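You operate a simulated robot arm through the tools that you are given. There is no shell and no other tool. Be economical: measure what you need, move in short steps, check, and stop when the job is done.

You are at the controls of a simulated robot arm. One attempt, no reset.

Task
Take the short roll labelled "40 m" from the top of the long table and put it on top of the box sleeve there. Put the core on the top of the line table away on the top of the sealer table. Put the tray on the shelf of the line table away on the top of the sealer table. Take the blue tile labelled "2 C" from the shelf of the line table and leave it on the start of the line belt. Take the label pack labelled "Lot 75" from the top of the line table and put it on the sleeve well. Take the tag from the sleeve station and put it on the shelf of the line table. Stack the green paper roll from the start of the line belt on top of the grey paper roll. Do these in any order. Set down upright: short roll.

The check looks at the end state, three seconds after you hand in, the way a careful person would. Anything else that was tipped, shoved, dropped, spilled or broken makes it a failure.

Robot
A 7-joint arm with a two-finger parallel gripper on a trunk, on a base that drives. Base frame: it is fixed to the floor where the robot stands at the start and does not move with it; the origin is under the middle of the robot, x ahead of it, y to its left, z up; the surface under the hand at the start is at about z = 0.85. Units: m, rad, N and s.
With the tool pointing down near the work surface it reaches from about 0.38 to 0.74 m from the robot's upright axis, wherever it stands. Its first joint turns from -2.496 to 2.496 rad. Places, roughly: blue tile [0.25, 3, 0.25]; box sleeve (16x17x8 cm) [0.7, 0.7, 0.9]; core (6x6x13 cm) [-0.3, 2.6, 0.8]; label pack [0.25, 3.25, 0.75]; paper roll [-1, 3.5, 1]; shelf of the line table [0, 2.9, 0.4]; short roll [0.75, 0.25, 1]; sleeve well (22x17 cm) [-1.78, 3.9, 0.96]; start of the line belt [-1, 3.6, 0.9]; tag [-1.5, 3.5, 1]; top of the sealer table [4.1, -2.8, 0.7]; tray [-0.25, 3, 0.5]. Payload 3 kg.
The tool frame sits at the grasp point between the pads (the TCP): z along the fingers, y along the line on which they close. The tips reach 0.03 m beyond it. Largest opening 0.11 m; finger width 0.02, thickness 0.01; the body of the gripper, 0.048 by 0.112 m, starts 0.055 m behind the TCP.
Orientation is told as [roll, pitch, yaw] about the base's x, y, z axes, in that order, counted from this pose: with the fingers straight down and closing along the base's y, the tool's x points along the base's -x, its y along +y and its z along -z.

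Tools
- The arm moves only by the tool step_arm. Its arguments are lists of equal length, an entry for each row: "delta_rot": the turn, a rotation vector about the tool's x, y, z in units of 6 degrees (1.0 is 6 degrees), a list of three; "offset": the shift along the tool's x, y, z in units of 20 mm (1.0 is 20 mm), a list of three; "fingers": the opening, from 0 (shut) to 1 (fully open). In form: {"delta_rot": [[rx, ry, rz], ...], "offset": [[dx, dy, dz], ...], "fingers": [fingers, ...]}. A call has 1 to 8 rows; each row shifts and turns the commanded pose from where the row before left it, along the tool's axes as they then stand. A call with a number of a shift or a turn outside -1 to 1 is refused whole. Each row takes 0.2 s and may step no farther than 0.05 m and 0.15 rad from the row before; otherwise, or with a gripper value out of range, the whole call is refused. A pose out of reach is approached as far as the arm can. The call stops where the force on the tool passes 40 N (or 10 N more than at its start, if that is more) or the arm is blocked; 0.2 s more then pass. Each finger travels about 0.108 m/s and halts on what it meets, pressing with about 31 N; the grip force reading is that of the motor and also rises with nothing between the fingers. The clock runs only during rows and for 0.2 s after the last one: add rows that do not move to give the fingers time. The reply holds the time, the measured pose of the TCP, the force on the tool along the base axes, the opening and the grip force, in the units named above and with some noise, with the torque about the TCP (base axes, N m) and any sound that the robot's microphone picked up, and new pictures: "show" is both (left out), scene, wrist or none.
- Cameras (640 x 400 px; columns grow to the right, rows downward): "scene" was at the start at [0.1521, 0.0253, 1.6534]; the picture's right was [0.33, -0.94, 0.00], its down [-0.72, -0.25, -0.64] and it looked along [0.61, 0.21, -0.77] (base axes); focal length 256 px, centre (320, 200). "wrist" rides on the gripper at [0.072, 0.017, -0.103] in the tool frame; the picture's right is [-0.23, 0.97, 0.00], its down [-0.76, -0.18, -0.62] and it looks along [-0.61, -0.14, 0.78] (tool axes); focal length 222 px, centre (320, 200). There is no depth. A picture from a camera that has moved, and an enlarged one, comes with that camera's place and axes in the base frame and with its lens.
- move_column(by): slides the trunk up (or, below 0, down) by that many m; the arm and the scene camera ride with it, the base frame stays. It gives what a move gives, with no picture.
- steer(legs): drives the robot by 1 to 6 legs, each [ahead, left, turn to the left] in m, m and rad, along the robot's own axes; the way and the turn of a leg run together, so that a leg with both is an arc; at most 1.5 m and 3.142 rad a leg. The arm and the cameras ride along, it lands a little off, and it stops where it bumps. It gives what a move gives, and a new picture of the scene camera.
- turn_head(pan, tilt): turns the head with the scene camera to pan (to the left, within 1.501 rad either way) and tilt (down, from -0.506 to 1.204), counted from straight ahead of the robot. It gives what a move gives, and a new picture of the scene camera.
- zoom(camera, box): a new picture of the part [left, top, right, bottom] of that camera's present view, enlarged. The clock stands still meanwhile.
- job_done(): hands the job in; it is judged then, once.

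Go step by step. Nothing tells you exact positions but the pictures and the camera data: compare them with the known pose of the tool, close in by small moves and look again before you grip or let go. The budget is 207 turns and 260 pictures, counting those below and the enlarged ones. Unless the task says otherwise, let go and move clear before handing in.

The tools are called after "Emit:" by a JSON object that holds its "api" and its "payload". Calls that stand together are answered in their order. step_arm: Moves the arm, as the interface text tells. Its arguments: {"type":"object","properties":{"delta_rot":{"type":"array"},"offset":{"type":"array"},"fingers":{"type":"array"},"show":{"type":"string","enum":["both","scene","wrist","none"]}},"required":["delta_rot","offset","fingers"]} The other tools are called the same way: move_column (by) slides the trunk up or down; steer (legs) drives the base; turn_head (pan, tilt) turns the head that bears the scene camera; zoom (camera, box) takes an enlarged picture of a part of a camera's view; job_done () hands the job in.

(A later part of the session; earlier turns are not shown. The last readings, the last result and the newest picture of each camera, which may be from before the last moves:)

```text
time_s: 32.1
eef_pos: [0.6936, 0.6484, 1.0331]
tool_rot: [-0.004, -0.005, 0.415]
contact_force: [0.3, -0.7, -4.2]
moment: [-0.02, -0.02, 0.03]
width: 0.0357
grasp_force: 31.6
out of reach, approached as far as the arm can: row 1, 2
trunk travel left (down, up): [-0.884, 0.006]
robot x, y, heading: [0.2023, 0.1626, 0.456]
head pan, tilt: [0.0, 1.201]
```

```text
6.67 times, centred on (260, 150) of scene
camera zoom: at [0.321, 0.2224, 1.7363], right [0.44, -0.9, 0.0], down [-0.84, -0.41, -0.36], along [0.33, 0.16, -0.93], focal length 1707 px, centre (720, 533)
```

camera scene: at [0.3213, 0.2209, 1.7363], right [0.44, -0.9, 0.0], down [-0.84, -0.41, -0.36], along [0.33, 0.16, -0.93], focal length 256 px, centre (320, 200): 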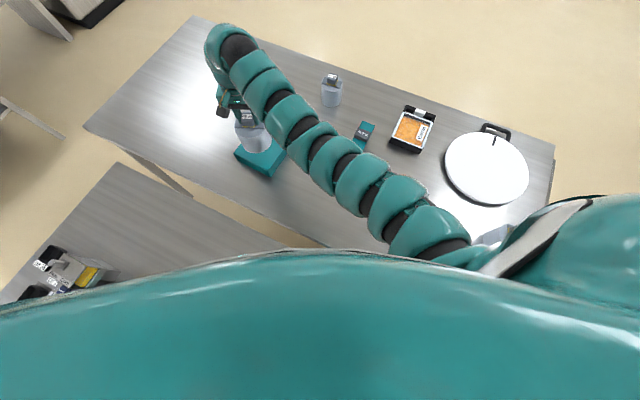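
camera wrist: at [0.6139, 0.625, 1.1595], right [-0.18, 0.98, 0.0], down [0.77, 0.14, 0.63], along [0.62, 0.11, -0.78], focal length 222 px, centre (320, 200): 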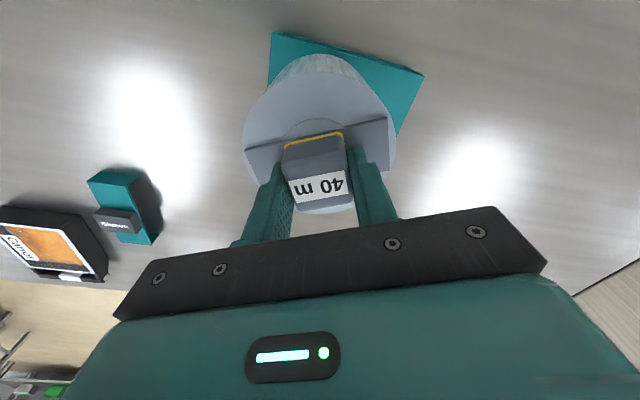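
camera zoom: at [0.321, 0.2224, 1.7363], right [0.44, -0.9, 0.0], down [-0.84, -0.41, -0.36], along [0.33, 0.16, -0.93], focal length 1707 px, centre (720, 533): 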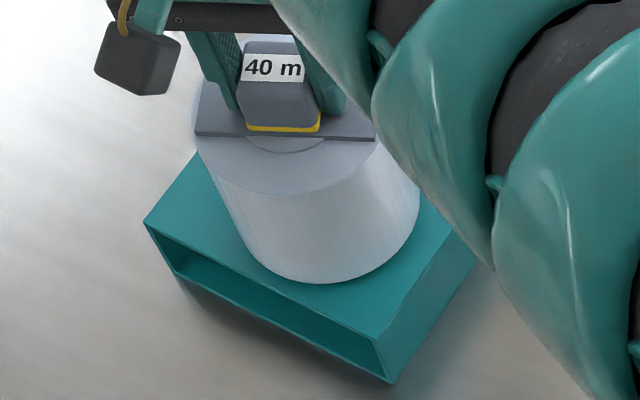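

The reach limit is met, so I'll nudge the base by the remaining 1.8 cm.

Emit:
{"api": "steer", "payload": {"legs": [[0.016, 0.009, 0]]}}

Emit:
{"api": "zoom", "payload": {"camera": "scene", "box": [220, 120, 300, 180]}}

```text
time_s: 32.9
eef_pos: [0.7046, 0.6626, 1.0333]
tool_rot: [-0.003, -0.004, 0.413]
contact_force: [-0.7, 0.7, -3.6]
moment: [0.01, 0.01, 0.01]
width: 0.036
grasp_force: 30.7
trunk travel left (down, up): [-0.884, 0.006]
robot x, y, heading: [0.2104, 0.1768, 0.454]
head pan, tilt: [0.0, 1.201]
camera scene: at [0.3322, 0.2362, 1.7363], right [0.44, -0.9, 0.0], down [-0.84, -0.41, -0.36], along [0.33, 0.16, -0.93], focal length 256 px, centre (320, 200)
```

scene: 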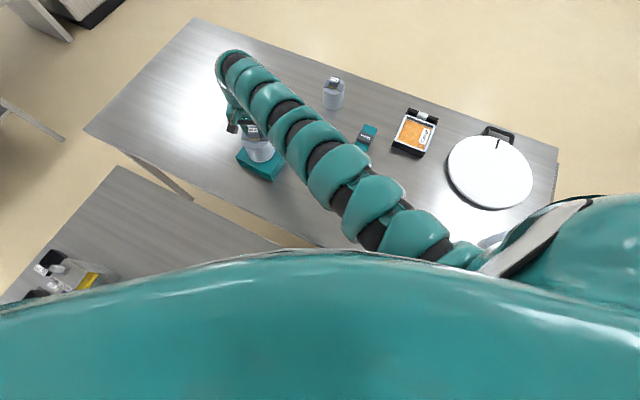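

```text
6.67 times, centred on (260, 150) of scene
camera zoom: at [0.3322, 0.2362, 1.7363], right [0.44, -0.9, 0.0], down [-0.84, -0.41, -0.36], along [0.33, 0.16, -0.93], focal length 1707 px, centre (720, 533)
```

zoom: 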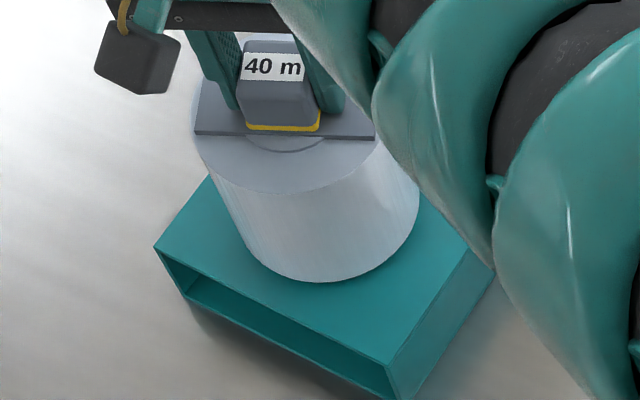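

Well placed. Now down to contact in small steps.

Emit:
{"api": "step_arm", "payload": {"delta_rot": [[0, 0, 0], [0, 0, 0]], "offset": [[0, 0, 0.1], [0, 0, 0.1]], "fingers": [0.1, 0.1], "show": "none"}}

Emit:
{"api": "step_arm", "payload": {"delta_rot": [[0, 0, 0], [0, 0, 0]], "offset": [[0, 0, 0.06], [0, 0, 0.06]], "fingers": [0.1, 0.1], "show": "none"}}

Emit:
{"api": "step_arm", "payload": {"delta_rot": [[0, 0, 0], [0, 0, 0]], "offset": [[0, 0, 0.06], [0, 0, 0.06]], "fingers": [0.1, 0.1], "show": "none"}}

```text
time_s: 33.5
eef_pos: [0.7046, 0.6616, 1.0292]
tool_rot: [-0.001, -0.003, 0.412]
contact_force: [-0.2, -0.1, -3.9]
moment: [0.02, -0.02, 0.05]
width: 0.0361
grasp_force: 30.7
trunk travel left (down, up): [-0.884, 0.006]
robot x, y, heading: [0.2105, 0.1777, 0.455]
head pan, tilt: [0.0, 1.201]
```

```text
time_s: 34.1
eef_pos: [0.7042, 0.6628, 1.0274]
tool_rot: [-0.001, -0.005, 0.413]
contact_force: [0.3, 0.8, -1.2]
moment: [0.11, 0.1, -0.04]
width: 0.0356
grasp_force: 30.6
trunk travel left (down, up): [-0.884, 0.006]
robot x, y, heading: [0.2103, 0.1757, 0.453]
head pan, tilt: [0.0, 1.201]
```

```text
time_s: 34.7
eef_pos: [0.7045, 0.6604, 1.0293]
tool_rot: [-0.001, -0.004, 0.413]
contact_force: [0.3, 0.3, 1.1]
moment: [0.02, 0.29, -0.01]
width: 0.0358
grasp_force: 31.1
out of reach, approached as far as the arm can: row 1
trunk travel left (down, up): [-0.884, 0.006]
robot x, y, heading: [0.2103, 0.177, 0.457]
head pan, tilt: [0.0, 1.201]
```

Contact made and the weight is now on the sleeve. I'll release and rise.

Emit:
{"api": "step_arm", "payload": {"delta_rot": [[0, 0, 0], [0, 0, 0], [0, 0, 0], [0, 0, 0], [0, 0, 0], [0, 0, 0], [0, 0, 0], [0, 0, 0]], "offset": [[0, 0, 0], [0, 0, 0], [0, 0, 0], [0, 0, -0.5], [0, 0, -1], [0, 0, -1], [0, 0, -1], [0, 0, -1]], "fingers": [0.4, 0.6, 0.7, 0.7, 0.7, 0.7, 0.7, 0.7], "show": "wrist"}}

Emit:
{"api": "zoom", "payload": {"camera": "scene", "box": [200, 90, 320, 190]}}

```text
time_s: 36.5
eef_pos: [0.7033, 0.6605, 1.1184]
tool_rot: [-0.001, -0.005, 0.413]
contact_force: [-0.1, -0.4, 0.3]
moment: [0.01, -0.01, 0.0]
width: 0.077
grasp_force: 0.0
trunk travel left (down, up): [-0.884, 0.006]
robot x, y, heading: [0.2131, 0.1779, 0.459]
head pan, tilt: [0.0, 1.201]
camera wrist: at [0.6285, 0.6459, 1.221], right [-0.18, 0.98, 0.0], down [0.77, 0.14, 0.63], along [0.62, 0.11, -0.78], focal length 222 px, centre (320, 200)
```

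wrist: 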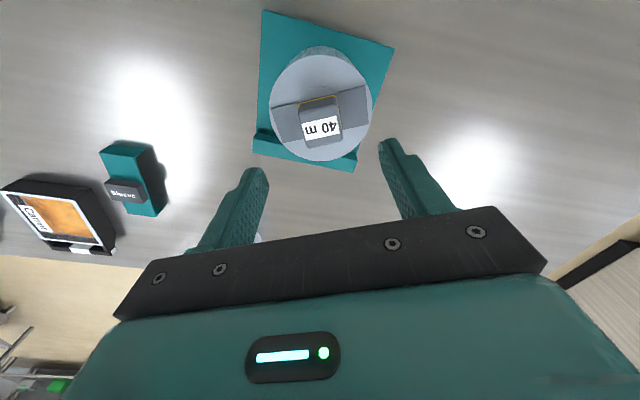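

```text
4.00 times, centred on (260, 140) of scene
camera zoom: at [0.3313, 0.2351, 1.7363], right [0.44, -0.9, 0.0], down [-0.84, -0.41, -0.36], along [0.33, 0.16, -0.93], focal length 1024 px, centre (560, 440)
```

zoom: 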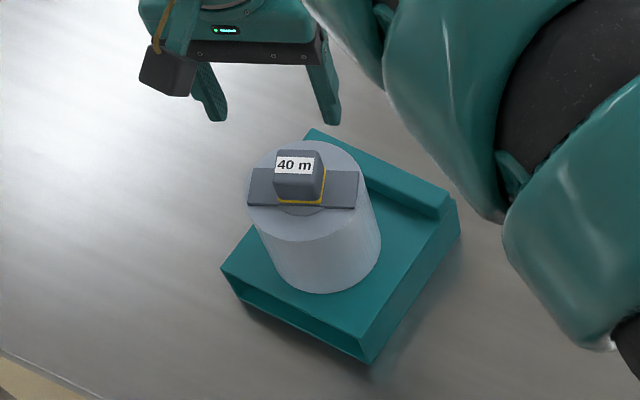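

The short roll is standing on the sleeve. I'll lift and tuck the arm, back off to the start spot, and survey the room to the left.

Emit:
{"api": "step_arm", "payload": {"delta_rot": [[0, 0, 0], [0, 0, 0], [0, 0, 0], [0, 0, 0], [0, 0, 0], [0, 0, 0], [0, 0, 0], [0, 0, 0]], "offset": [[0.3, 0, -1], [0.5, 0, -1], [1, 0, -1], [1, 0, -1], [1, 0, -1], [1, 0, -1], [1, 0, -1], [1, 0, -1]], "fingers": [0.7, 0.7, 0.7, 0.7, 0.7, 0.7, 0.7, 0.7], "show": "none"}}

Emit:
{"api": "steer", "payload": {"legs": [[-0.27, -0.07, 0], [-0.2, 0.0, 0.6]]}}

Emit:
{"api": "turn_head", "payload": {"pan": 0.9, "tilt": 0.45}}

Emit:
{"api": "turn_head", "payload": {"pan": 0.0, "tilt": 0.45}}

```text
time_s: 38.3
eef_pos: [0.5873, 0.6244, 1.2733]
tool_rot: [0.0, -0.004, 0.413]
contact_force: [-0.1, -0.8, -0.8]
moment: [0.0, 0.02, 0.01]
width: 0.0769
grasp_force: 0.1
out of reach, approached as far as the arm can: row 7, 8
trunk travel left (down, up): [-0.884, 0.006]
robot x, y, heading: [0.2126, 0.1763, 0.454]
head pan, tilt: [0.0, 1.201]
```

```text
time_s: 41.8
eef_pos: [-0.0754, 0.4487, 1.2722]
tool_rot: [-0.002, -0.006, 1.002]
contact_force: [0.4, 0.4, 0.2]
moment: [0.02, -0.01, 0.01]
width: 0.0771
grasp_force: 0.1
trunk travel left (down, up): [-0.884, 0.006]
robot x, y, heading: [-0.1375, -0.1311, 1.045]
head pan, tilt: [0.0, 1.201]
camera scene: at [-0.0717, -0.0179, 1.7364], right [0.86, -0.5, 0.0], down [-0.47, -0.8, -0.36], along [0.18, 0.31, -0.93], focal length 256 px, centre (320, 200)
```

scene: 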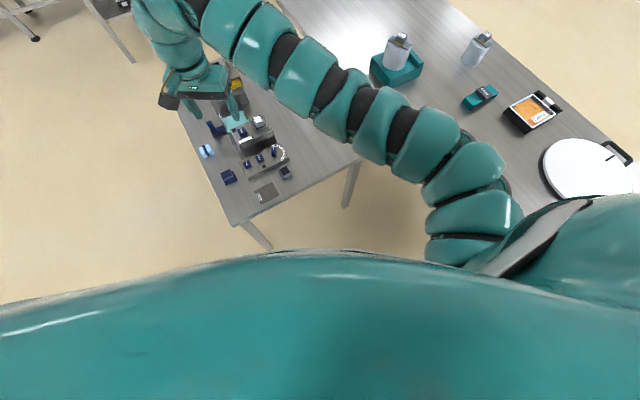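

```text
time_s: 43.0
eef_pos: [-0.0758, 0.4493, 1.2727]
tool_rot: [-0.003, -0.006, 1.002]
contact_force: [0.7, 0.4, 0.2]
moment: [0.0, 0.01, 0.02]
width: 0.0768
grasp_force: 0.1
trunk travel left (down, up): [-0.884, 0.006]
robot x, y, heading: [-0.1388, -0.1374, 1.036]
head pan, tilt: [0.901, 0.45]
camera scene: at [-0.1326, 0.0199, 1.7944], right [0.93, 0.36, 0.0], down [0.16, -0.41, -0.9], along [-0.33, 0.84, -0.44], focal length 256 px, centre (320, 200)
```

scene: 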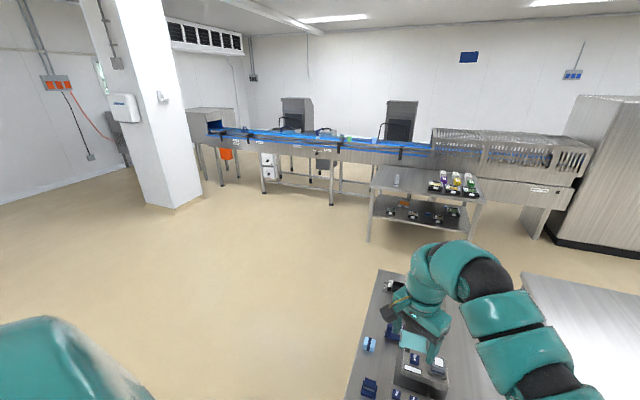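

```text
time_s: 44.2
eef_pos: [-0.0759, 0.4487, 1.2726]
tool_rot: [-0.001, -0.005, 1.002]
contact_force: [-0.2, 0.9, 0.3]
moment: [-0.01, 0.0, 0.02]
width: 0.0772
grasp_force: 0.0
trunk travel left (down, up): [-0.884, 0.006]
robot x, y, heading: [-0.1394, -0.1306, 1.045]
head pan, tilt: [0.0, 0.45]
camera scene: at [-0.0531, 0.0136, 1.7945], right [0.86, -0.5, 0.0], down [-0.22, -0.38, -0.9], along [0.45, 0.78, -0.44], focal length 256 px, centre (320, 200)
```

scene: 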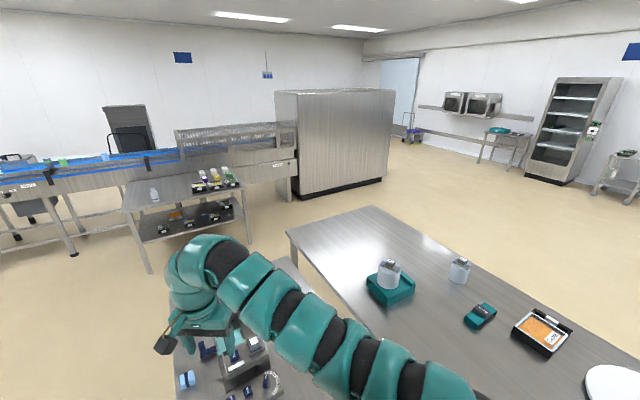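

The line table is ahead near the belt. I'll go around the small table on its left side and approach the line table facing +y.

Emit:
{"api": "steer", "payload": {"legs": [[0, 0, 0.526], [0, 0.6, 0], [1.4, 0, 0], [0.35, -0.6, 0]]}}

Emit:
{"api": "turn_head", "payload": {"pan": 0.0, "tilt": 0.7}}

```text
time_s: 59.2
eef_pos: [-0.3259, 2.1492, 1.2721]
tool_rot: [-0.002, -0.007, 1.501]
contact_force: [0.5, 0.2, 0.3]
moment: [0.0, 0.0, 0.03]
width: 0.0771
grasp_force: 0.0
trunk travel left (down, up): [-0.884, 0.006]
robot x, y, heading: [-0.1007, 1.6059, 1.543]
head pan, tilt: [0.0, 0.45]
camera scene: at [-0.0972, 1.7778, 1.7944], right [1.0, -0.03, 0.0], down [-0.01, -0.44, -0.9], along [0.02, 0.9, -0.44], focal length 256 px, centre (320, 200)
```

scene: 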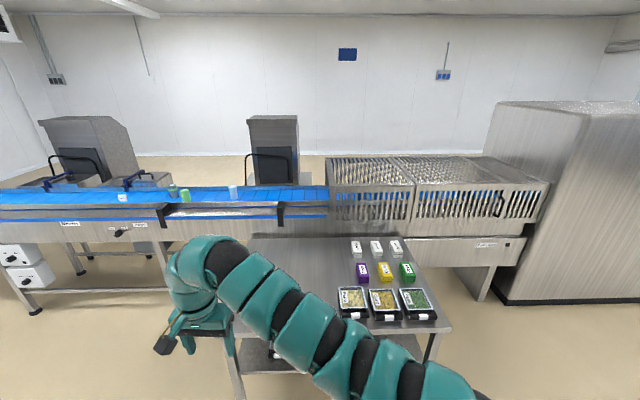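

```text
time_s: 60.0
eef_pos: [-0.326, 2.1482, 1.2729]
tool_rot: [-0.001, -0.007, 1.502]
contact_force: [0.5, 0.1, 0.5]
moment: [0.01, -0.01, 0.0]
width: 0.0769
grasp_force: 0.1
trunk travel left (down, up): [-0.884, 0.006]
robot x, y, heading: [-0.1032, 1.6025, 1.542]
head pan, tilt: [0.0, 0.7]
camera scene: at [-0.0981, 1.7705, 1.7724], right [1.0, -0.03, 0.0], down [-0.02, -0.64, -0.77], along [0.02, 0.77, -0.64], focal length 256 px, centre (320, 200)
```

scene: 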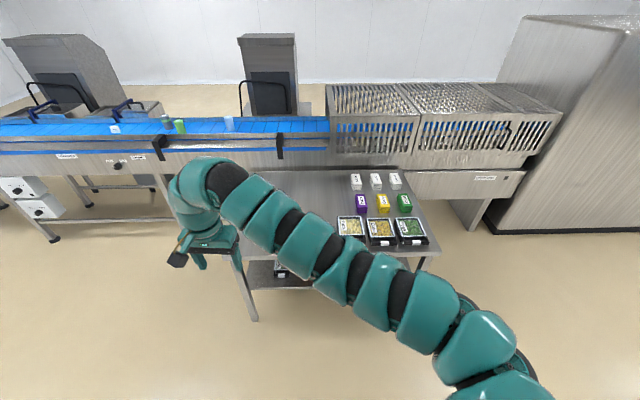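

I can see the packs on the table. I'll zoom to read the labels.

Emit:
{"api": "zoom", "payload": {"camera": "scene", "box": [330, 160, 450, 250]}}

Emit:
{"api": "zoom", "payload": {"camera": "scene", "box": [80, 90, 280, 200]}}

Emit:
{"api": "turn_head", "payload": {"pan": 0.7, "tilt": 0.5}}

```text
4.44 times, centred on (390, 205) of scene
camera zoom: at [-0.0981, 1.7705, 1.7724], right [1.0, -0.03, 0.0], down [-0.02, -0.64, -0.77], along [0.02, 0.77, -0.64], focal length 1138 px, centre (9, 178)
```

zoom: 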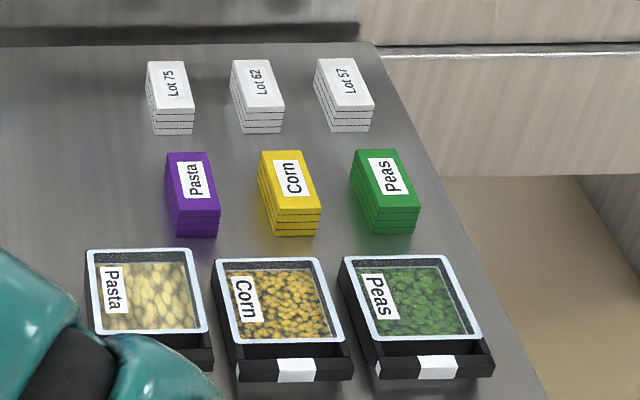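

```text
3.20 times, centred on (180, 145) of scene
camera zoom: at [-0.0981, 1.7705, 1.7724], right [1.0, -0.03, 0.0], down [-0.02, -0.64, -0.77], along [0.02, 0.77, -0.64], focal length 819 px, centre (768, 376)
```

zoom: 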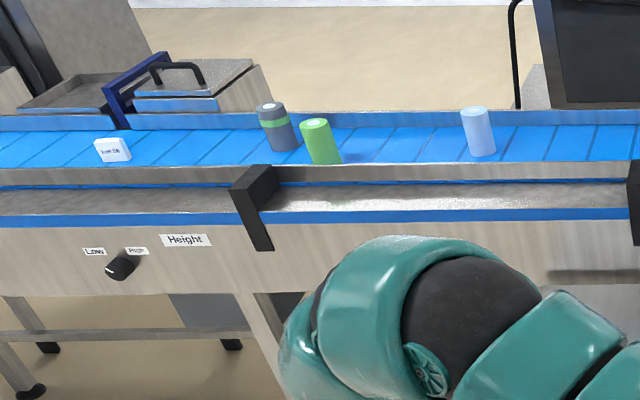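

```text
time_s: 61.0
eef_pos: [-0.3258, 2.1487, 1.2724]
tool_rot: [-0.003, -0.007, 1.502]
contact_force: [0.1, 0.1, 0.0]
moment: [0.04, -0.01, -0.01]
width: 0.0766
grasp_force: 0.2
trunk travel left (down, up): [-0.884, 0.006]
robot x, y, heading: [-0.1033, 1.6094, 1.545]
head pan, tilt: [0.7, 0.499]
camera scene: at [-0.1568, 1.7569, 1.79], right [0.78, 0.62, 0.0], down [0.3, -0.38, -0.88], along [-0.55, 0.69, -0.48], focal length 256 px, centre (320, 200)
```

scene: 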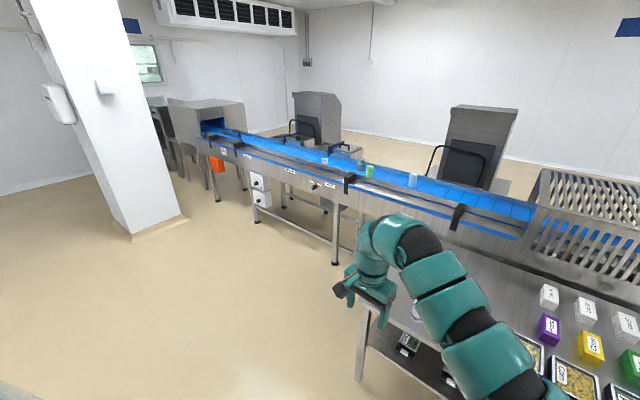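

Lot 75 is the far-left white pack. Let me look at the belt and sleeve station.

Emit:
{"api": "zoom", "payload": {"camera": "scene", "box": [280, 110, 440, 210]}}

Emit:
{"api": "zoom", "payload": {"camera": "scene", "box": [200, 100, 320, 190]}}

```text
4.00 times, centred on (360, 160) of scene
camera zoom: at [-0.1568, 1.7569, 1.79], right [0.78, 0.62, 0.0], down [0.3, -0.38, -0.88], along [-0.55, 0.69, -0.48], focal length 1024 px, centre (160, 360)
```

zoom: 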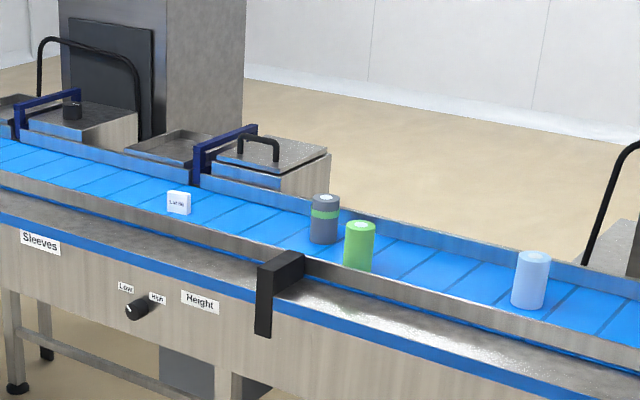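

```text
4.44 times, centred on (260, 145) of scene
camera zoom: at [-0.1568, 1.7569, 1.79], right [0.78, 0.62, 0.0], down [0.3, -0.38, -0.88], along [-0.55, 0.69, -0.48], focal length 1138 px, centre (587, 444)
```

zoom: 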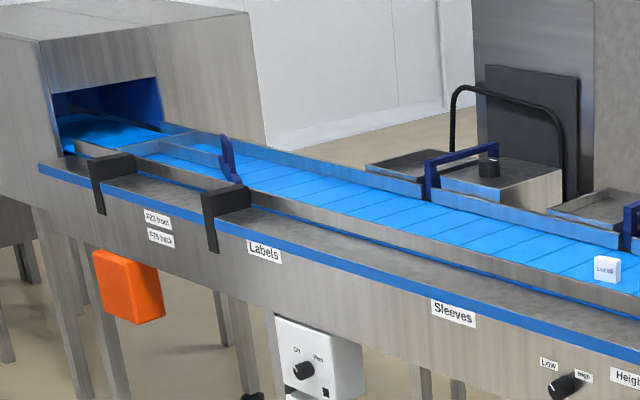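

Lot 75 sits around (0.18, 3.16). I'll approach the line table from its right side, facing -x.

Emit:
{"api": "steer", "payload": {"legs": [[0.25, 0, 0], [0, -1.05, 0], [0, 0, 1.59], [0, -0.95, 0]]}}

Emit:
{"api": "turn_head", "payload": {"pan": 0.0, "tilt": 0.95}}

```text
time_s: 76.3
eef_pos: [0.4102, 2.5361, 1.2714]
tool_rot: [-0.001, -0.006, 3.102]
contact_force: [0.3, 0.4, -0.1]
moment: [-0.03, 0.01, 0.01]
width: 0.0769
grasp_force: 0.1
trunk travel left (down, up): [-0.884, 0.006]
robot x, y, heading: [0.9475, 2.7766, 3.141]
head pan, tilt: [0.7, 0.499]
camera scene: at [0.7964, 2.7164, 1.79], right [-0.64, 0.77, 0.0], down [0.37, 0.31, -0.88], along [-0.67, -0.57, -0.48], focal length 256 px, centre (320, 200)
```

scene: 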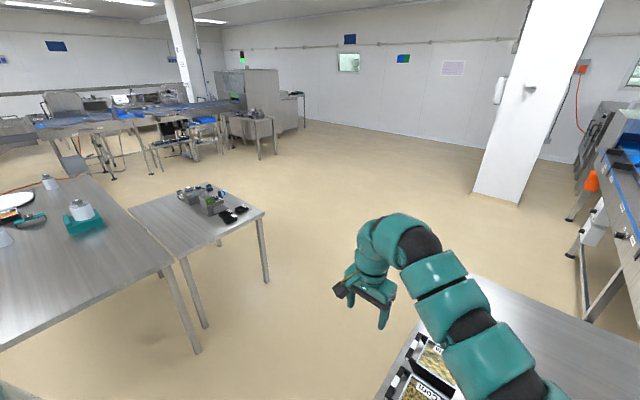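

```text
time_s: 77.3
eef_pos: [0.4108, 2.5349, 1.2733]
tool_rot: [-0.002, -0.005, 3.102]
contact_force: [0.4, 0.0, -0.5]
moment: [-0.01, -0.01, 0.0]
width: 0.077
grasp_force: 0.2
trunk travel left (down, up): [-0.884, 0.006]
robot x, y, heading: [0.9473, 2.7756, 3.14]
head pan, tilt: [0.0, 0.949]
camera scene: at [0.7932, 2.7745, 1.7526], right [0.0, 1.0, 0.0], down [0.81, 0.0, -0.58], along [-0.58, 0.0, -0.81], focal length 256 px, centre (320, 200)
```

scene: 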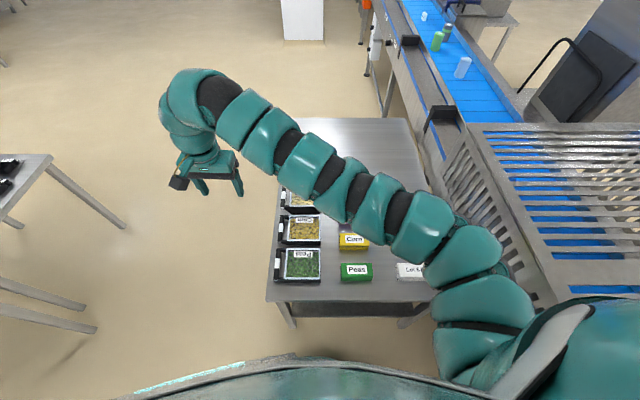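

I'll turn to face diagonally so my shoulder stays clear of the cage, step closer, and lower the trunk a little.

Emit:
{"api": "steer", "payload": {"legs": [[0, 0, -0.79], [0.157, 0.05, 0]]}}

Emit:
{"api": "move_column", "payload": {"by": -0.15}}

Emit:
{"api": "turn_head", "payload": {"pan": 0.2, "tilt": 0.95}}

```text
time_s: 80.9
eef_pos: [0.2594, 3.0792, 1.2723]
tool_rot: [-0.002, -0.004, 2.289]
contact_force: [-0.4, 0.3, 0.0]
moment: [-0.05, -0.05, 0.04]
width: 0.077
grasp_force: 0.0
trunk travel left (down, up): [-0.884, 0.006]
robot x, y, heading: [0.8014, 2.8534, 2.334]
head pan, tilt: [0.0, 0.949]
camera scene: at [0.6952, 2.9661, 1.7524], right [0.73, 0.69, 0.0], down [0.56, -0.59, -0.58], along [-0.4, 0.42, -0.81], focal length 256 px, centre (320, 200)
```

scene: 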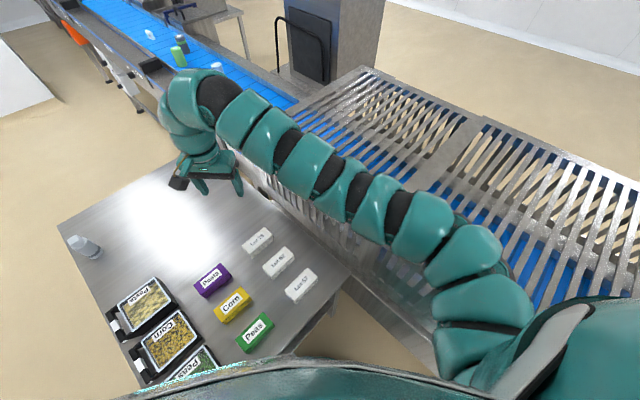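

```text
time_s: 82.7
eef_pos: [0.2594, 3.0786, 1.123]
tool_rot: [-0.001, -0.006, 2.287]
contact_force: [-0.6, 0.7, 0.4]
moment: [-0.02, -0.02, 0.04]
width: 0.0771
grasp_force: 0.0
trunk travel left (down, up): [-0.734, 0.156]
robot x, y, heading: [0.8014, 2.8573, 2.328]
head pan, tilt: [0.0, 0.949]
```

```text
time_s: 83.4
eef_pos: [0.2599, 3.0786, 1.1221]
tool_rot: [0.0, -0.006, 2.29]
contact_force: [-0.2, 0.4, 0.0]
moment: [-0.02, -0.03, -0.01]
width: 0.0771
grasp_force: 0.0
trunk travel left (down, up): [-0.734, 0.156]
robot x, y, heading: [0.7994, 2.8548, 2.325]
head pan, tilt: [0.201, 0.949]
camera scene: at [0.6872, 2.9543, 1.6025], right [0.57, 0.82, 0.0], down [0.67, -0.47, -0.58], along [-0.48, 0.33, -0.81], focal length 256 px, centre (320, 200)
```

scene: 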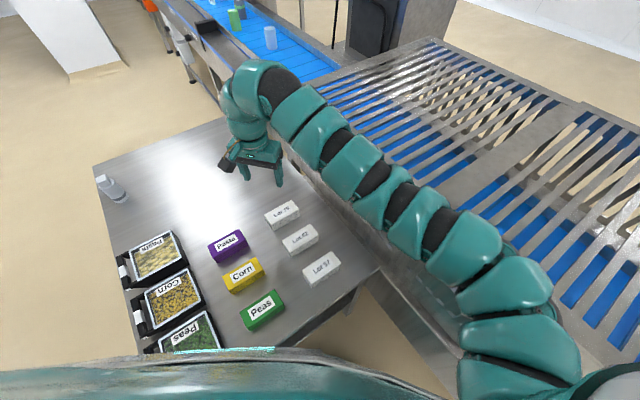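

Lot 75 is at about (0.178, 3.145), with its long side along y. I'll rotate the tool so it closes along x.

Emit:
{"api": "step_arm", "payload": {"delta_rot": [[0, 0, 1], [0, 0, 1], [0, 0, 1], [0, 0, 1], [0, 0, 1], [0, 0, 1], [0, 0, 0.87]], "offset": [[0, 0, 0], [0, 0, 0], [0, 0, 0], [0, 0, 0], [0, 0, 0], [0, 0, 0], [0, 0, 0]], "fingers": [0.8, 0.8, 0.8, 0.8, 0.8, 0.8, 0.8]}}

```text
time_s: 85.0
eef_pos: [0.2607, 3.0786, 1.123]
tool_rot: [0.002, -0.005, 1.566]
contact_force: [-0.1, 0.0, -0.6]
moment: [-0.02, 0.03, 0.01]
width: 0.088
grasp_force: 0.2
trunk travel left (down, up): [-0.734, 0.156]
robot x, y, heading: [0.8016, 2.8549, 2.326]
head pan, tilt: [0.201, 0.949]
camera scene: at [0.6872, 2.9542, 1.6025], right [0.57, 0.82, 0.0], down [0.67, -0.47, -0.58], along [-0.48, 0.33, -0.81], focal length 256 px, centre (320, 200)
camera wrist: at [0.243, 3.0059, 1.2244], right [-0.97, 0.23, 0.0], down [0.18, 0.76, 0.63], along [0.14, 0.61, -0.78], focal length 222 px, centre (320, 200)
```

scene: 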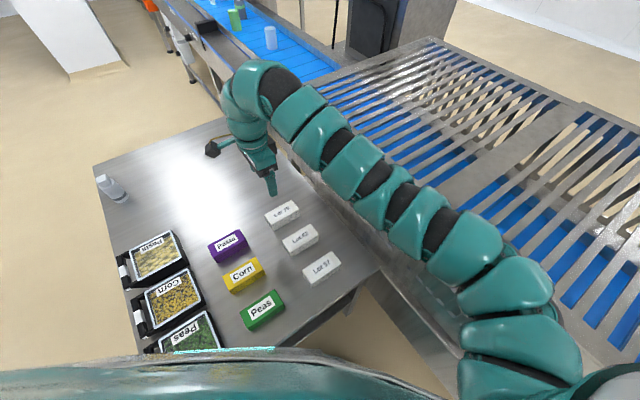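
wrist: 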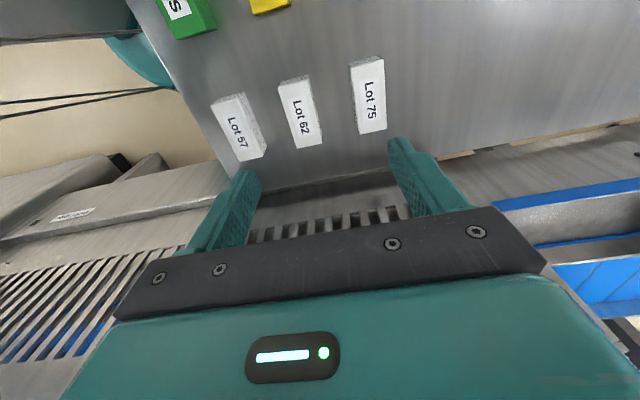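

Centre about (0.176, 3.136), aligned. Moving above it and descending partway.

Emit:
{"api": "step_arm", "payload": {"delta_rot": [[0, 0, 0], [0, 0, 0], [0, 0, 0], [0, 0, 0], [0, 0, 0], [0, 0, 0], [0, 0, 0], [0, 0, 0]], "offset": [[-0.4, 0.85, 0.5], [-0.5, 0.85, 1], [-0.5, 0.85, 1], [-0.5, 0.85, 1], [-0.5, 0.85, 1], [-0.5, 0, 1], [0, 0, 1], [0, 0, 1]], "fingers": [0.8, 0.8, 0.8, 0.8, 0.8, 0.8, 0.8, 0.8]}}

```text
time_s: 86.8
eef_pos: [0.1755, 3.1369, 0.9723]
tool_rot: [0.001, -0.005, 1.57]
contact_force: [-0.3, 0.5, 0.7]
moment: [0.0, -0.02, -0.01]
width: 0.0882
grasp_force: 0.0
trunk travel left (down, up): [-0.734, 0.156]
robot x, y, heading: [0.7999, 2.8576, 2.33]
head pan, tilt: [0.201, 0.949]
camera scene: at [0.6871, 2.9546, 1.6025], right [0.57, 0.82, 0.0], down [0.67, -0.47, -0.58], along [-0.48, 0.33, -0.81], focal length 256 px, centre (320, 200)
camera wrist: at [0.1568, 3.0638, 1.0744], right [-0.97, 0.23, 0.0], down [0.18, 0.76, 0.63], along [0.14, 0.61, -0.78], focal length 222 px, centre (320, 200)
```

scene: 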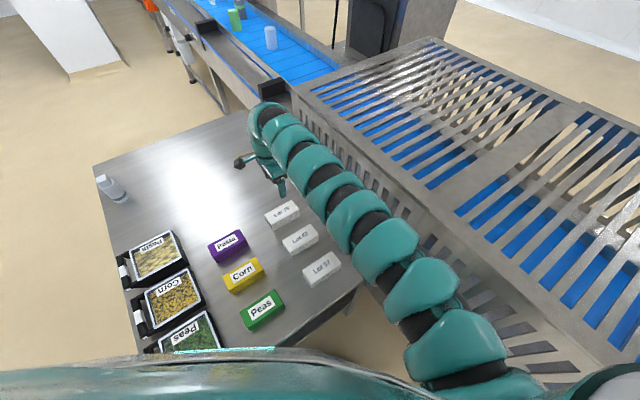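
wrist: 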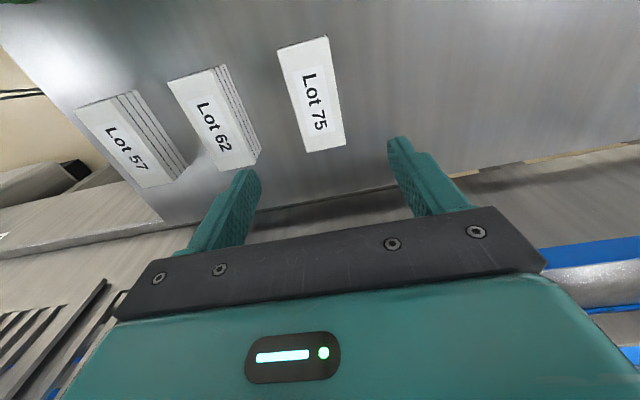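

Well centred. Descending closer.

Emit:
{"api": "step_arm", "payload": {"delta_rot": [[0, 0, 0], [0, 0, 0], [0, 0, 0], [0, 0, 0], [0, 0, 0], [0, 0, 0], [0, 0, 0], [0, 0, 0]], "offset": [[0, -0.05, 1], [0, -0.05, 1], [0, 0, 1], [0, 0, 1], [0, 0, 1], [0, 0, 1], [0, 0, 1], [0, 0, 0.8]], "fingers": [0.8, 0.8, 0.8, 0.8, 0.8, 0.8, 0.8, 0.8]}}

```text
time_s: 88.6
eef_pos: [0.2038, 3.1339, 0.8325]
tool_rot: [0.002, -0.006, 1.569]
contact_force: [-1.1, -0.5, -0.5]
moment: [0.01, 0.02, 0.0]
width: 0.088
grasp_force: 0.1
out of reach, approached as far as the arm can: row 4, 5, 6, 7, 8
trunk travel left (down, up): [-0.734, 0.156]
robot x, y, heading: [0.8027, 2.853, 2.329]
head pan, tilt: [0.201, 0.949]
camera scene: at [0.6868, 2.9541, 1.6025], right [0.57, 0.82, 0.0], down [0.67, -0.47, -0.58], along [-0.48, 0.33, -0.81], focal length 256 px, centre (320, 200)
camera wrist: at [0.1863, 3.0604, 0.9351], right [-0.97, 0.23, 0.0], down [0.18, 0.76, 0.63], along [0.14, 0.61, -0.78], focal length 222 px, centre (320, 200)
```

scene: 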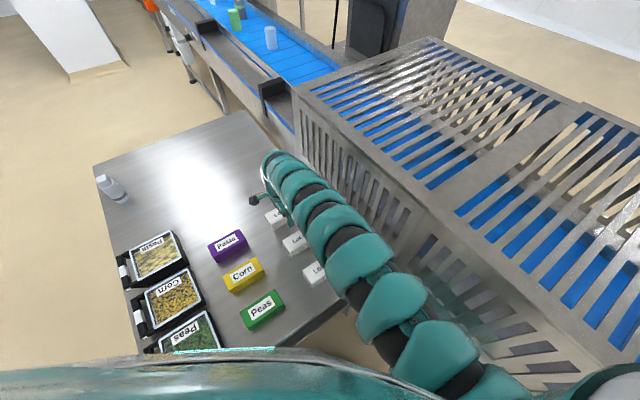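
wrist: 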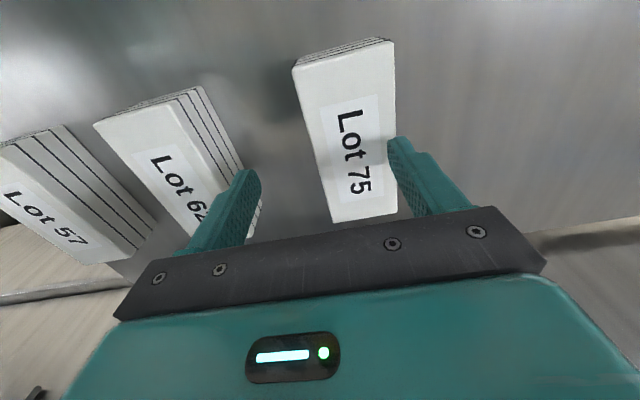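

Reach ran out. I'll raise the hand, lower the trunk for better reach, and correct x.

Emit:
{"api": "step_arm", "payload": {"delta_rot": [[0, 0, 0], [0, 0, 0], [0, 0, 0], [0, 0, 0], [0, 0, 0], [0, 0, 0], [0, 0, 0]], "offset": [[0, 0, -1], [0, 0, -1], [0, 0, -1], [0, 0, -1], [0, 0, -1], [0, 0, -1], [0, 0, -1]], "fingers": [0.8, 0.8, 0.8, 0.8, 0.8, 0.8, 0.8], "show": "none"}}

Emit:
{"api": "move_column", "payload": {"by": -0.12}}

Emit:
{"api": "step_arm", "payload": {"delta_rot": [[0, 0, 0], [0, 0, 0], [0, 0, 0]], "offset": [[0, 0.7, 0], [0, 0.6, 0], [0, 0, 0]], "fingers": [0.8, 0.8, 0.8], "show": "wrist"}}

```text
time_s: 90.2
eef_pos: [0.2052, 3.1348, 0.9756]
tool_rot: [0.001, -0.003, 1.57]
contact_force: [-0.9, 0.0, 0.2]
moment: [-0.02, -0.01, -0.03]
width: 0.088
grasp_force: 0.1
trunk travel left (down, up): [-0.734, 0.156]
robot x, y, heading: [0.802, 2.8569, 2.326]
head pan, tilt: [0.201, 0.949]
```

```text
time_s: 91.7
eef_pos: [0.2046, 3.1343, 0.8556]
tool_rot: [0.002, -0.005, 1.569]
contact_force: [0.3, -0.8, -0.1]
moment: [-0.01, -0.01, 0.05]
width: 0.0879
grasp_force: 0.1
trunk travel left (down, up): [-0.614, 0.276]
robot x, y, heading: [0.7997, 2.856, 2.325]
head pan, tilt: [0.201, 0.949]
```

```text
time_s: 92.5
eef_pos: [0.1786, 3.1342, 0.8559]
tool_rot: [0.002, -0.003, 1.569]
contact_force: [-0.7, -0.3, 0.5]
moment: [-0.01, 0.01, 0.01]
width: 0.0878
grasp_force: 0.1
trunk travel left (down, up): [-0.614, 0.276]
robot x, y, heading: [0.8031, 2.8553, 2.331]
head pan, tilt: [0.201, 0.949]
camera wrist: at [0.161, 3.0609, 0.9571], right [-0.97, 0.23, 0.0], down [0.18, 0.76, 0.63], along [0.14, 0.61, -0.78], focal length 222 px, centre (320, 200)
```

wrist: 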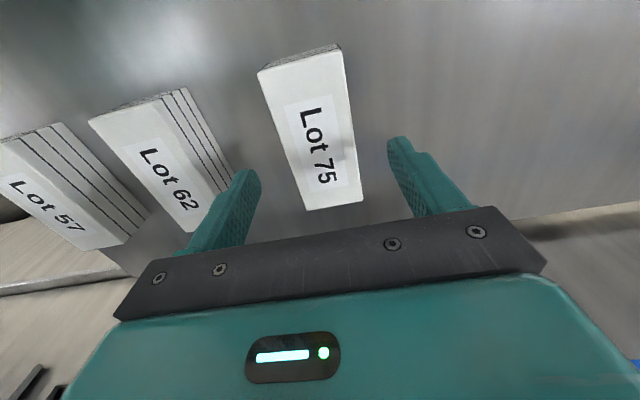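

Centred. Descend to grip height and close.

Emit:
{"api": "step_arm", "payload": {"delta_rot": [[0, 0, 0], [0, 0, 0], [0, 0, 0], [0, 0, 0], [0, 0, 0], [0, 0, 0], [0, 0, 0], [0, 0, 0]], "offset": [[0, 0, 1], [0, 0, 1], [0, 0, 1], [0, 0, 0.4], [0, 0, 0], [0, 0, 0], [0, 0, 0], [0, 0, 0]], "fingers": [0.8, 0.8, 0.8, 0.8, 0.4, 0.3, 0.3, 0.3], "show": "wrist"}}

```text
time_s: 94.3
eef_pos: [0.1783, 3.1326, 0.7879]
tool_rot: [0.001, -0.003, 1.568]
contact_force: [-0.3, -1.2, 0.4]
moment: [-0.05, -0.01, 0.01]
width: 0.0546
grasp_force: 31.1
trunk travel left (down, up): [-0.614, 0.276]
robot x, y, heading: [0.8036, 2.8532, 2.328]
head pan, tilt: [0.201, 0.949]
camera wrist: at [0.1603, 3.0598, 0.8887], right [-0.97, 0.23, 0.0], down [0.18, 0.76, 0.63], along [0.14, 0.61, -0.78], focal length 222 px, centre (320, 200)
```

wrist: 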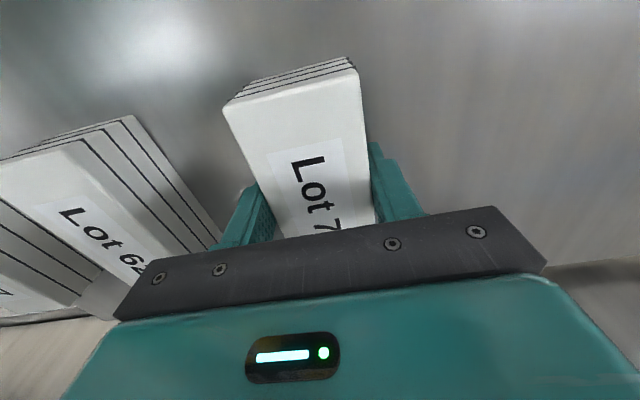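

Gripped at a width of 5.5 cm. Lifting.

Emit:
{"api": "step_arm", "payload": {"delta_rot": [[0, 0, 0], [0, 0, 0], [0, 0, 0], [0, 0, 0], [0, 0, 0], [0, 0, 0], [0, 0, 0], [0, 0, 0]], "offset": [[0, 0, -0.5], [0, 0, -1], [0, 0, -1], [0, 0, -1], [0, 0, -1], [0, 0, -1], [0, 0, -1], [0, 0, -1]], "fingers": [0.3, 0.3, 0.3, 0.3, 0.3, 0.3, 0.3, 0.3]}}

```text
time_s: 96.1
eef_pos: [0.1797, 3.1349, 0.9391]
tool_rot: [0.001, -0.004, 1.569]
contact_force: [1.0, 0.2, -2.3]
moment: [0.01, -0.04, -0.02]
width: 0.0546
grasp_force: 31.3
trunk travel left (down, up): [-0.614, 0.276]
robot x, y, heading: [0.8018, 2.8541, 2.326]
head pan, tilt: [0.201, 0.949]
camera scene: at [0.6873, 2.9541, 1.4825], right [0.57, 0.82, 0.0], down [0.67, -0.47, -0.58], along [-0.48, 0.33, -0.81], focal length 256 px, centre (320, 200)
camera wrist: at [0.161, 3.0611, 1.0402], right [-0.97, 0.23, 0.0], down [0.18, 0.76, 0.63], along [0.14, 0.61, -0.78], focal length 222 px, centre (320, 200)
```

scene: 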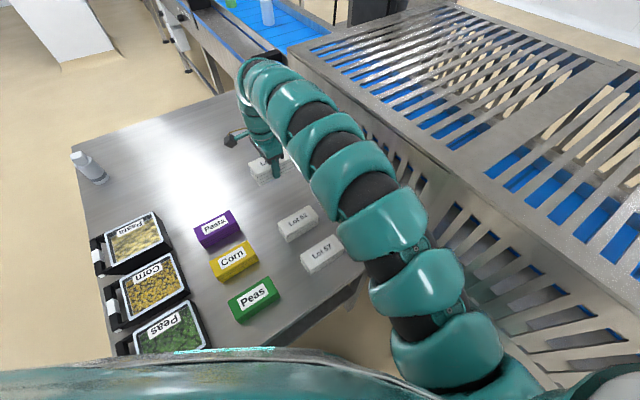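
wrist: 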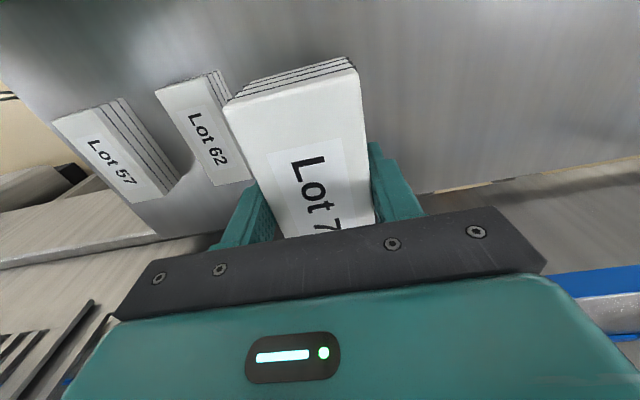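

The pack is in hand. I'll raise the trunk and drive around to the sleeve station.

Emit:
{"api": "move_column", "payload": {"by": 0.27}}

Emit:
{"api": "steer", "payload": {"legs": [[-0.4, 0, 0], [0, 1.0, 0], [0, 0, -0.76], [0, 1.5, 0], [0, 0.55, 0]]}}

Emit:
{"api": "turn_head", "payload": {"pan": 0.0, "tilt": 0.6}}

```text
time_s: 98.8
eef_pos: [0.1771, 3.1351, 1.2078]
tool_rot: [0.002, -0.003, 1.569]
contact_force: [-0.5, -0.1, -1.7]
moment: [-0.03, 0.0, 0.02]
width: 0.0549
grasp_force: 31.1
trunk travel left (down, up): [-0.884, 0.006]
robot x, y, heading: [0.8011, 2.8553, 2.33]
head pan, tilt: [0.201, 0.949]
```

```text
time_s: 117.7
eef_pos: [-1.9414, 2.4854, 1.2069]
tool_rot: [0.002, -0.005, 0.827]
contact_force: [-0.3, 0.9, -2.5]
moment: [-0.01, -0.02, 0.01]
width: 0.0548
grasp_force: 31.0
trunk travel left (down, up): [-0.884, 0.006]
robot x, y, heading: [-1.669, 1.8554, 1.588]
head pan, tilt: [0.201, 0.949]
camera scene: at [-1.6889, 2.0086, 1.7525], right [0.98, 0.22, 0.0], down [0.18, -0.79, -0.58], along [-0.12, 0.57, -0.81], focal length 256 px, centre (320, 200)
```

scene: 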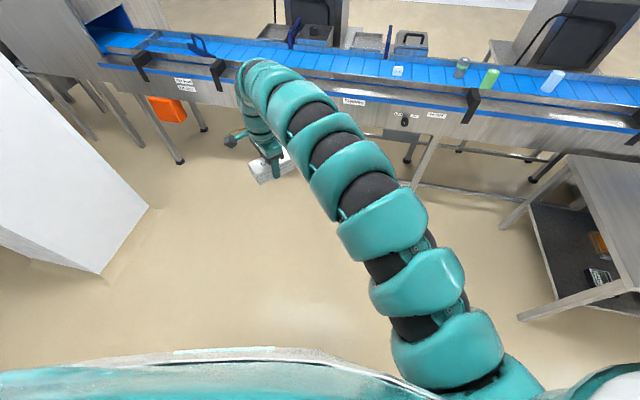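

```text
time_s: 118.5
eef_pos: [-1.941, 2.4862, 1.2084]
tool_rot: [0.001, -0.004, 0.826]
contact_force: [0.0, -0.8, -1.8]
moment: [0.0, 0.0, 0.0]
width: 0.0548
grasp_force: 30.8
trunk travel left (down, up): [-0.884, 0.006]
robot x, y, heading: [-1.6724, 1.857, 1.588]
head pan, tilt: [0.0, 0.6]
camera scene: at [-1.674, 2.026, 1.7808], right [1.0, 0.02, 0.0], down [0.01, -0.57, -0.82], along [-0.01, 0.82, -0.57], focal length 256 px, centre (320, 200)
```

scene: 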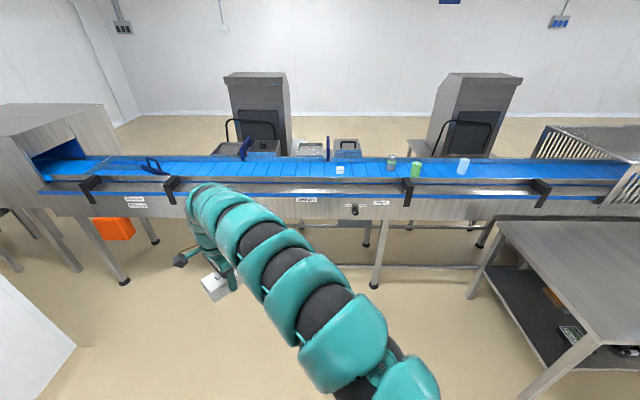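

Emit:
{"api": "zoom", "payload": {"camera": "scene", "box": [210, 100, 450, 230]}}

Emit:
{"api": "zoom", "payload": {"camera": "scene", "box": [270, 120, 370, 190]}}

```text
2.67 times, centred on (330, 165) of scene
camera zoom: at [-1.674, 2.026, 1.7808], right [1.0, 0.02, 0.0], down [0.01, -0.57, -0.82], along [-0.01, 0.82, -0.57], focal length 683 px, centre (293, 293)
```

zoom: 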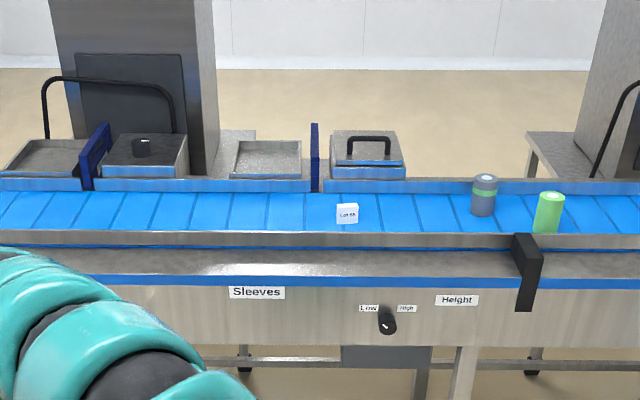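

```text
5.71 times, centred on (320, 155) of scene
camera zoom: at [-1.674, 2.026, 1.7808], right [1.0, 0.02, 0.0], down [0.01, -0.57, -0.82], along [-0.01, 0.82, -0.57], focal length 1463 px, centre (320, 457)
```

zoom: 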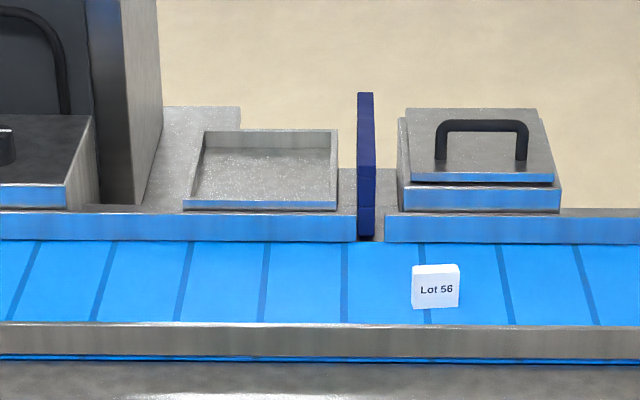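

The sleeve well is behind the belt at about (-1.78, 3.92). Turning left brings my right shoulder forward for reach, so I'll drive there.

Emit:
{"api": "steer", "payload": {"legs": [[0, 0, 0.5], [1.02, -0.43, 0]]}}

Emit:
{"api": "turn_head", "payload": {"pan": -0.45, "tilt": 0.9}}

```text
time_s: 125.6
eef_pos: [-2.3162, 3.3904, 1.2087]
tool_rot: [0.001, -0.004, 1.306]
contact_force: [0.1, 0.7, -1.6]
moment: [0.0, -0.05, -0.01]
width: 0.0546
grasp_force: 31.6
trunk travel left (down, up): [-0.884, 0.006]
robot x, y, heading: [-1.7864, 2.9592, 2.068]
head pan, tilt: [0.0, 0.6]
camera scene: at [-1.8675, 3.1046, 1.7809], right [0.88, 0.47, 0.0], down [0.27, -0.5, -0.82], along [-0.39, 0.73, -0.57], focal length 256 px, centre (320, 200)
```

scene: 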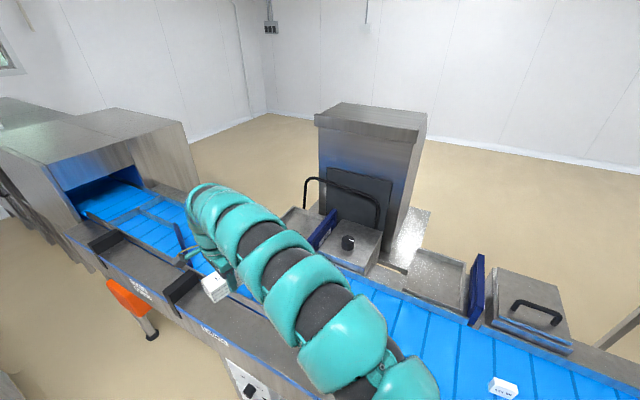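

```text
time_s: 126.5
eef_pos: [-2.3164, 3.3894, 1.2079]
tool_rot: [0.002, -0.003, 1.305]
contact_force: [-0.2, 0.0, -2.2]
moment: [0.01, 0.0, 0.0]
width: 0.0544
grasp_force: 31.0
trunk travel left (down, up): [-0.884, 0.006]
robot x, y, heading: [-1.786, 2.9568, 2.068]
head pan, tilt: [-0.45, 0.901]
camera scene: at [-1.829, 3.1018, 1.7562], right [1.0, 0.04, 0.0], down [0.03, -0.78, -0.62], along [-0.03, 0.62, -0.78], focal length 256 px, centre (320, 200)
```

scene: 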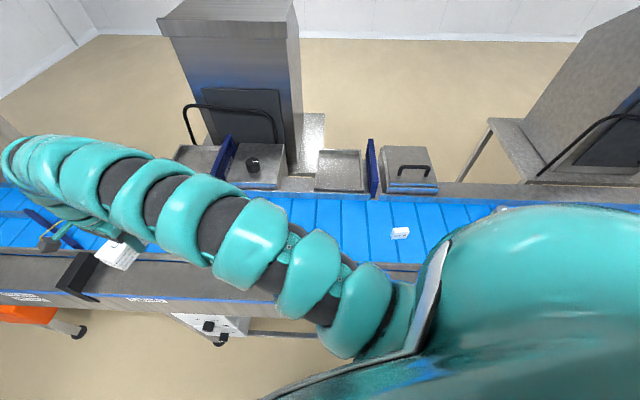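

The well is to my right-front. I'll rotate the tool so the pack's long side runs along y, then move diagonally over the belt toward the well at height.

Emit:
{"api": "step_arm", "payload": {"delta_rot": [[0, 0, -0.9], [0, 0, -0.9], [0, 0, -0.73], [0, 0, 0], [0, 0, 0], [0, 0, 0], [0, 0, 0], [0, 0, 0]], "offset": [[0, -1, 0], [0, -1, 0], [0, -1, 0], [-1, -1, 0], [-1, -1, 0], [-1, -1, 0], [-1, -1, 0], [-1, -1, 0]], "fingers": [0.3, 0.3, 0.3, 0.3, 0.3, 0.3, 0.3, 0.3], "show": "none"}}

Emit:
{"api": "step_arm", "payload": {"delta_rot": [[0, 0, 0], [0, 0, 0], [0, 0, 0], [0, 0, 0], [0, 0, 0], [0, 0, 0], [0, 0, 0], [0, 0, 0]], "offset": [[-1, -1, 0], [-1, -1, 0], [-1, -1, 0], [-1, -1, 0], [-1, -1, 0], [-1, -1, 0], [-1, -1, 0], [-1, -1, 0]], "fingers": [0.3, 0.3, 0.3, 0.3, 0.3, 0.3, 0.3, 0.3]}}

```text
time_s: 128.3
eef_pos: [-2.1735, 3.4906, 1.2088]
tool_rot: [-0.004, -0.003, 1.571]
contact_force: [-0.6, 0.4, -1.9]
moment: [-0.01, 0.02, -0.03]
width: 0.0547
grasp_force: 31.0
out of reach, approached as far as the arm can: row 6, 7, 8
trunk travel left (down, up): [-0.884, 0.006]
robot x, y, heading: [-1.7878, 2.9551, 2.063]
head pan, tilt: [-0.45, 0.901]
```

```text
time_s: 130.1
eef_pos: [-2.0188, 3.6554, 1.2087]
tool_rot: [0.002, -0.002, 1.571]
contact_force: [0.4, -0.8, -2.8]
moment: [-0.07, -0.02, 0.0]
width: 0.0547
grasp_force: 30.9
out of reach, approached as far as the arm can: row 1, 3
trunk travel left (down, up): [-0.884, 0.006]
robot x, y, heading: [-1.7854, 2.9567, 2.061]
head pan, tilt: [-0.45, 0.901]
camera scene: at [-1.8277, 3.1027, 1.756], right [1.0, 0.04, 0.0], down [0.03, -0.78, -0.62], along [-0.03, 0.62, -0.78], focal length 256 px, centre (320, 200)
camera wrist: at [-2.0367, 3.5818, 1.3099], right [-0.97, 0.23, 0.0], down [0.18, 0.76, 0.63], along [0.14, 0.61, -0.78], focal length 222 px, centre (320, 200)
```

scene: 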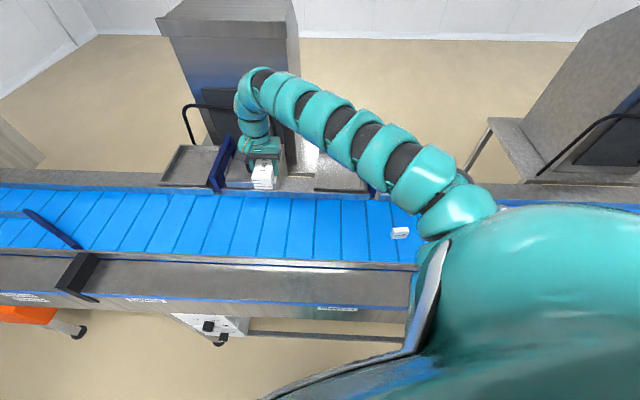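
wrist: 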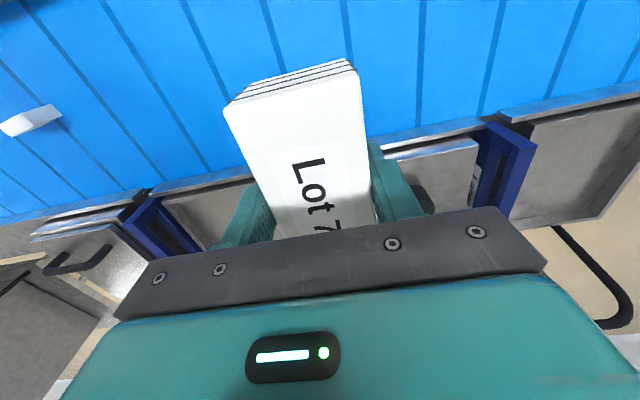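

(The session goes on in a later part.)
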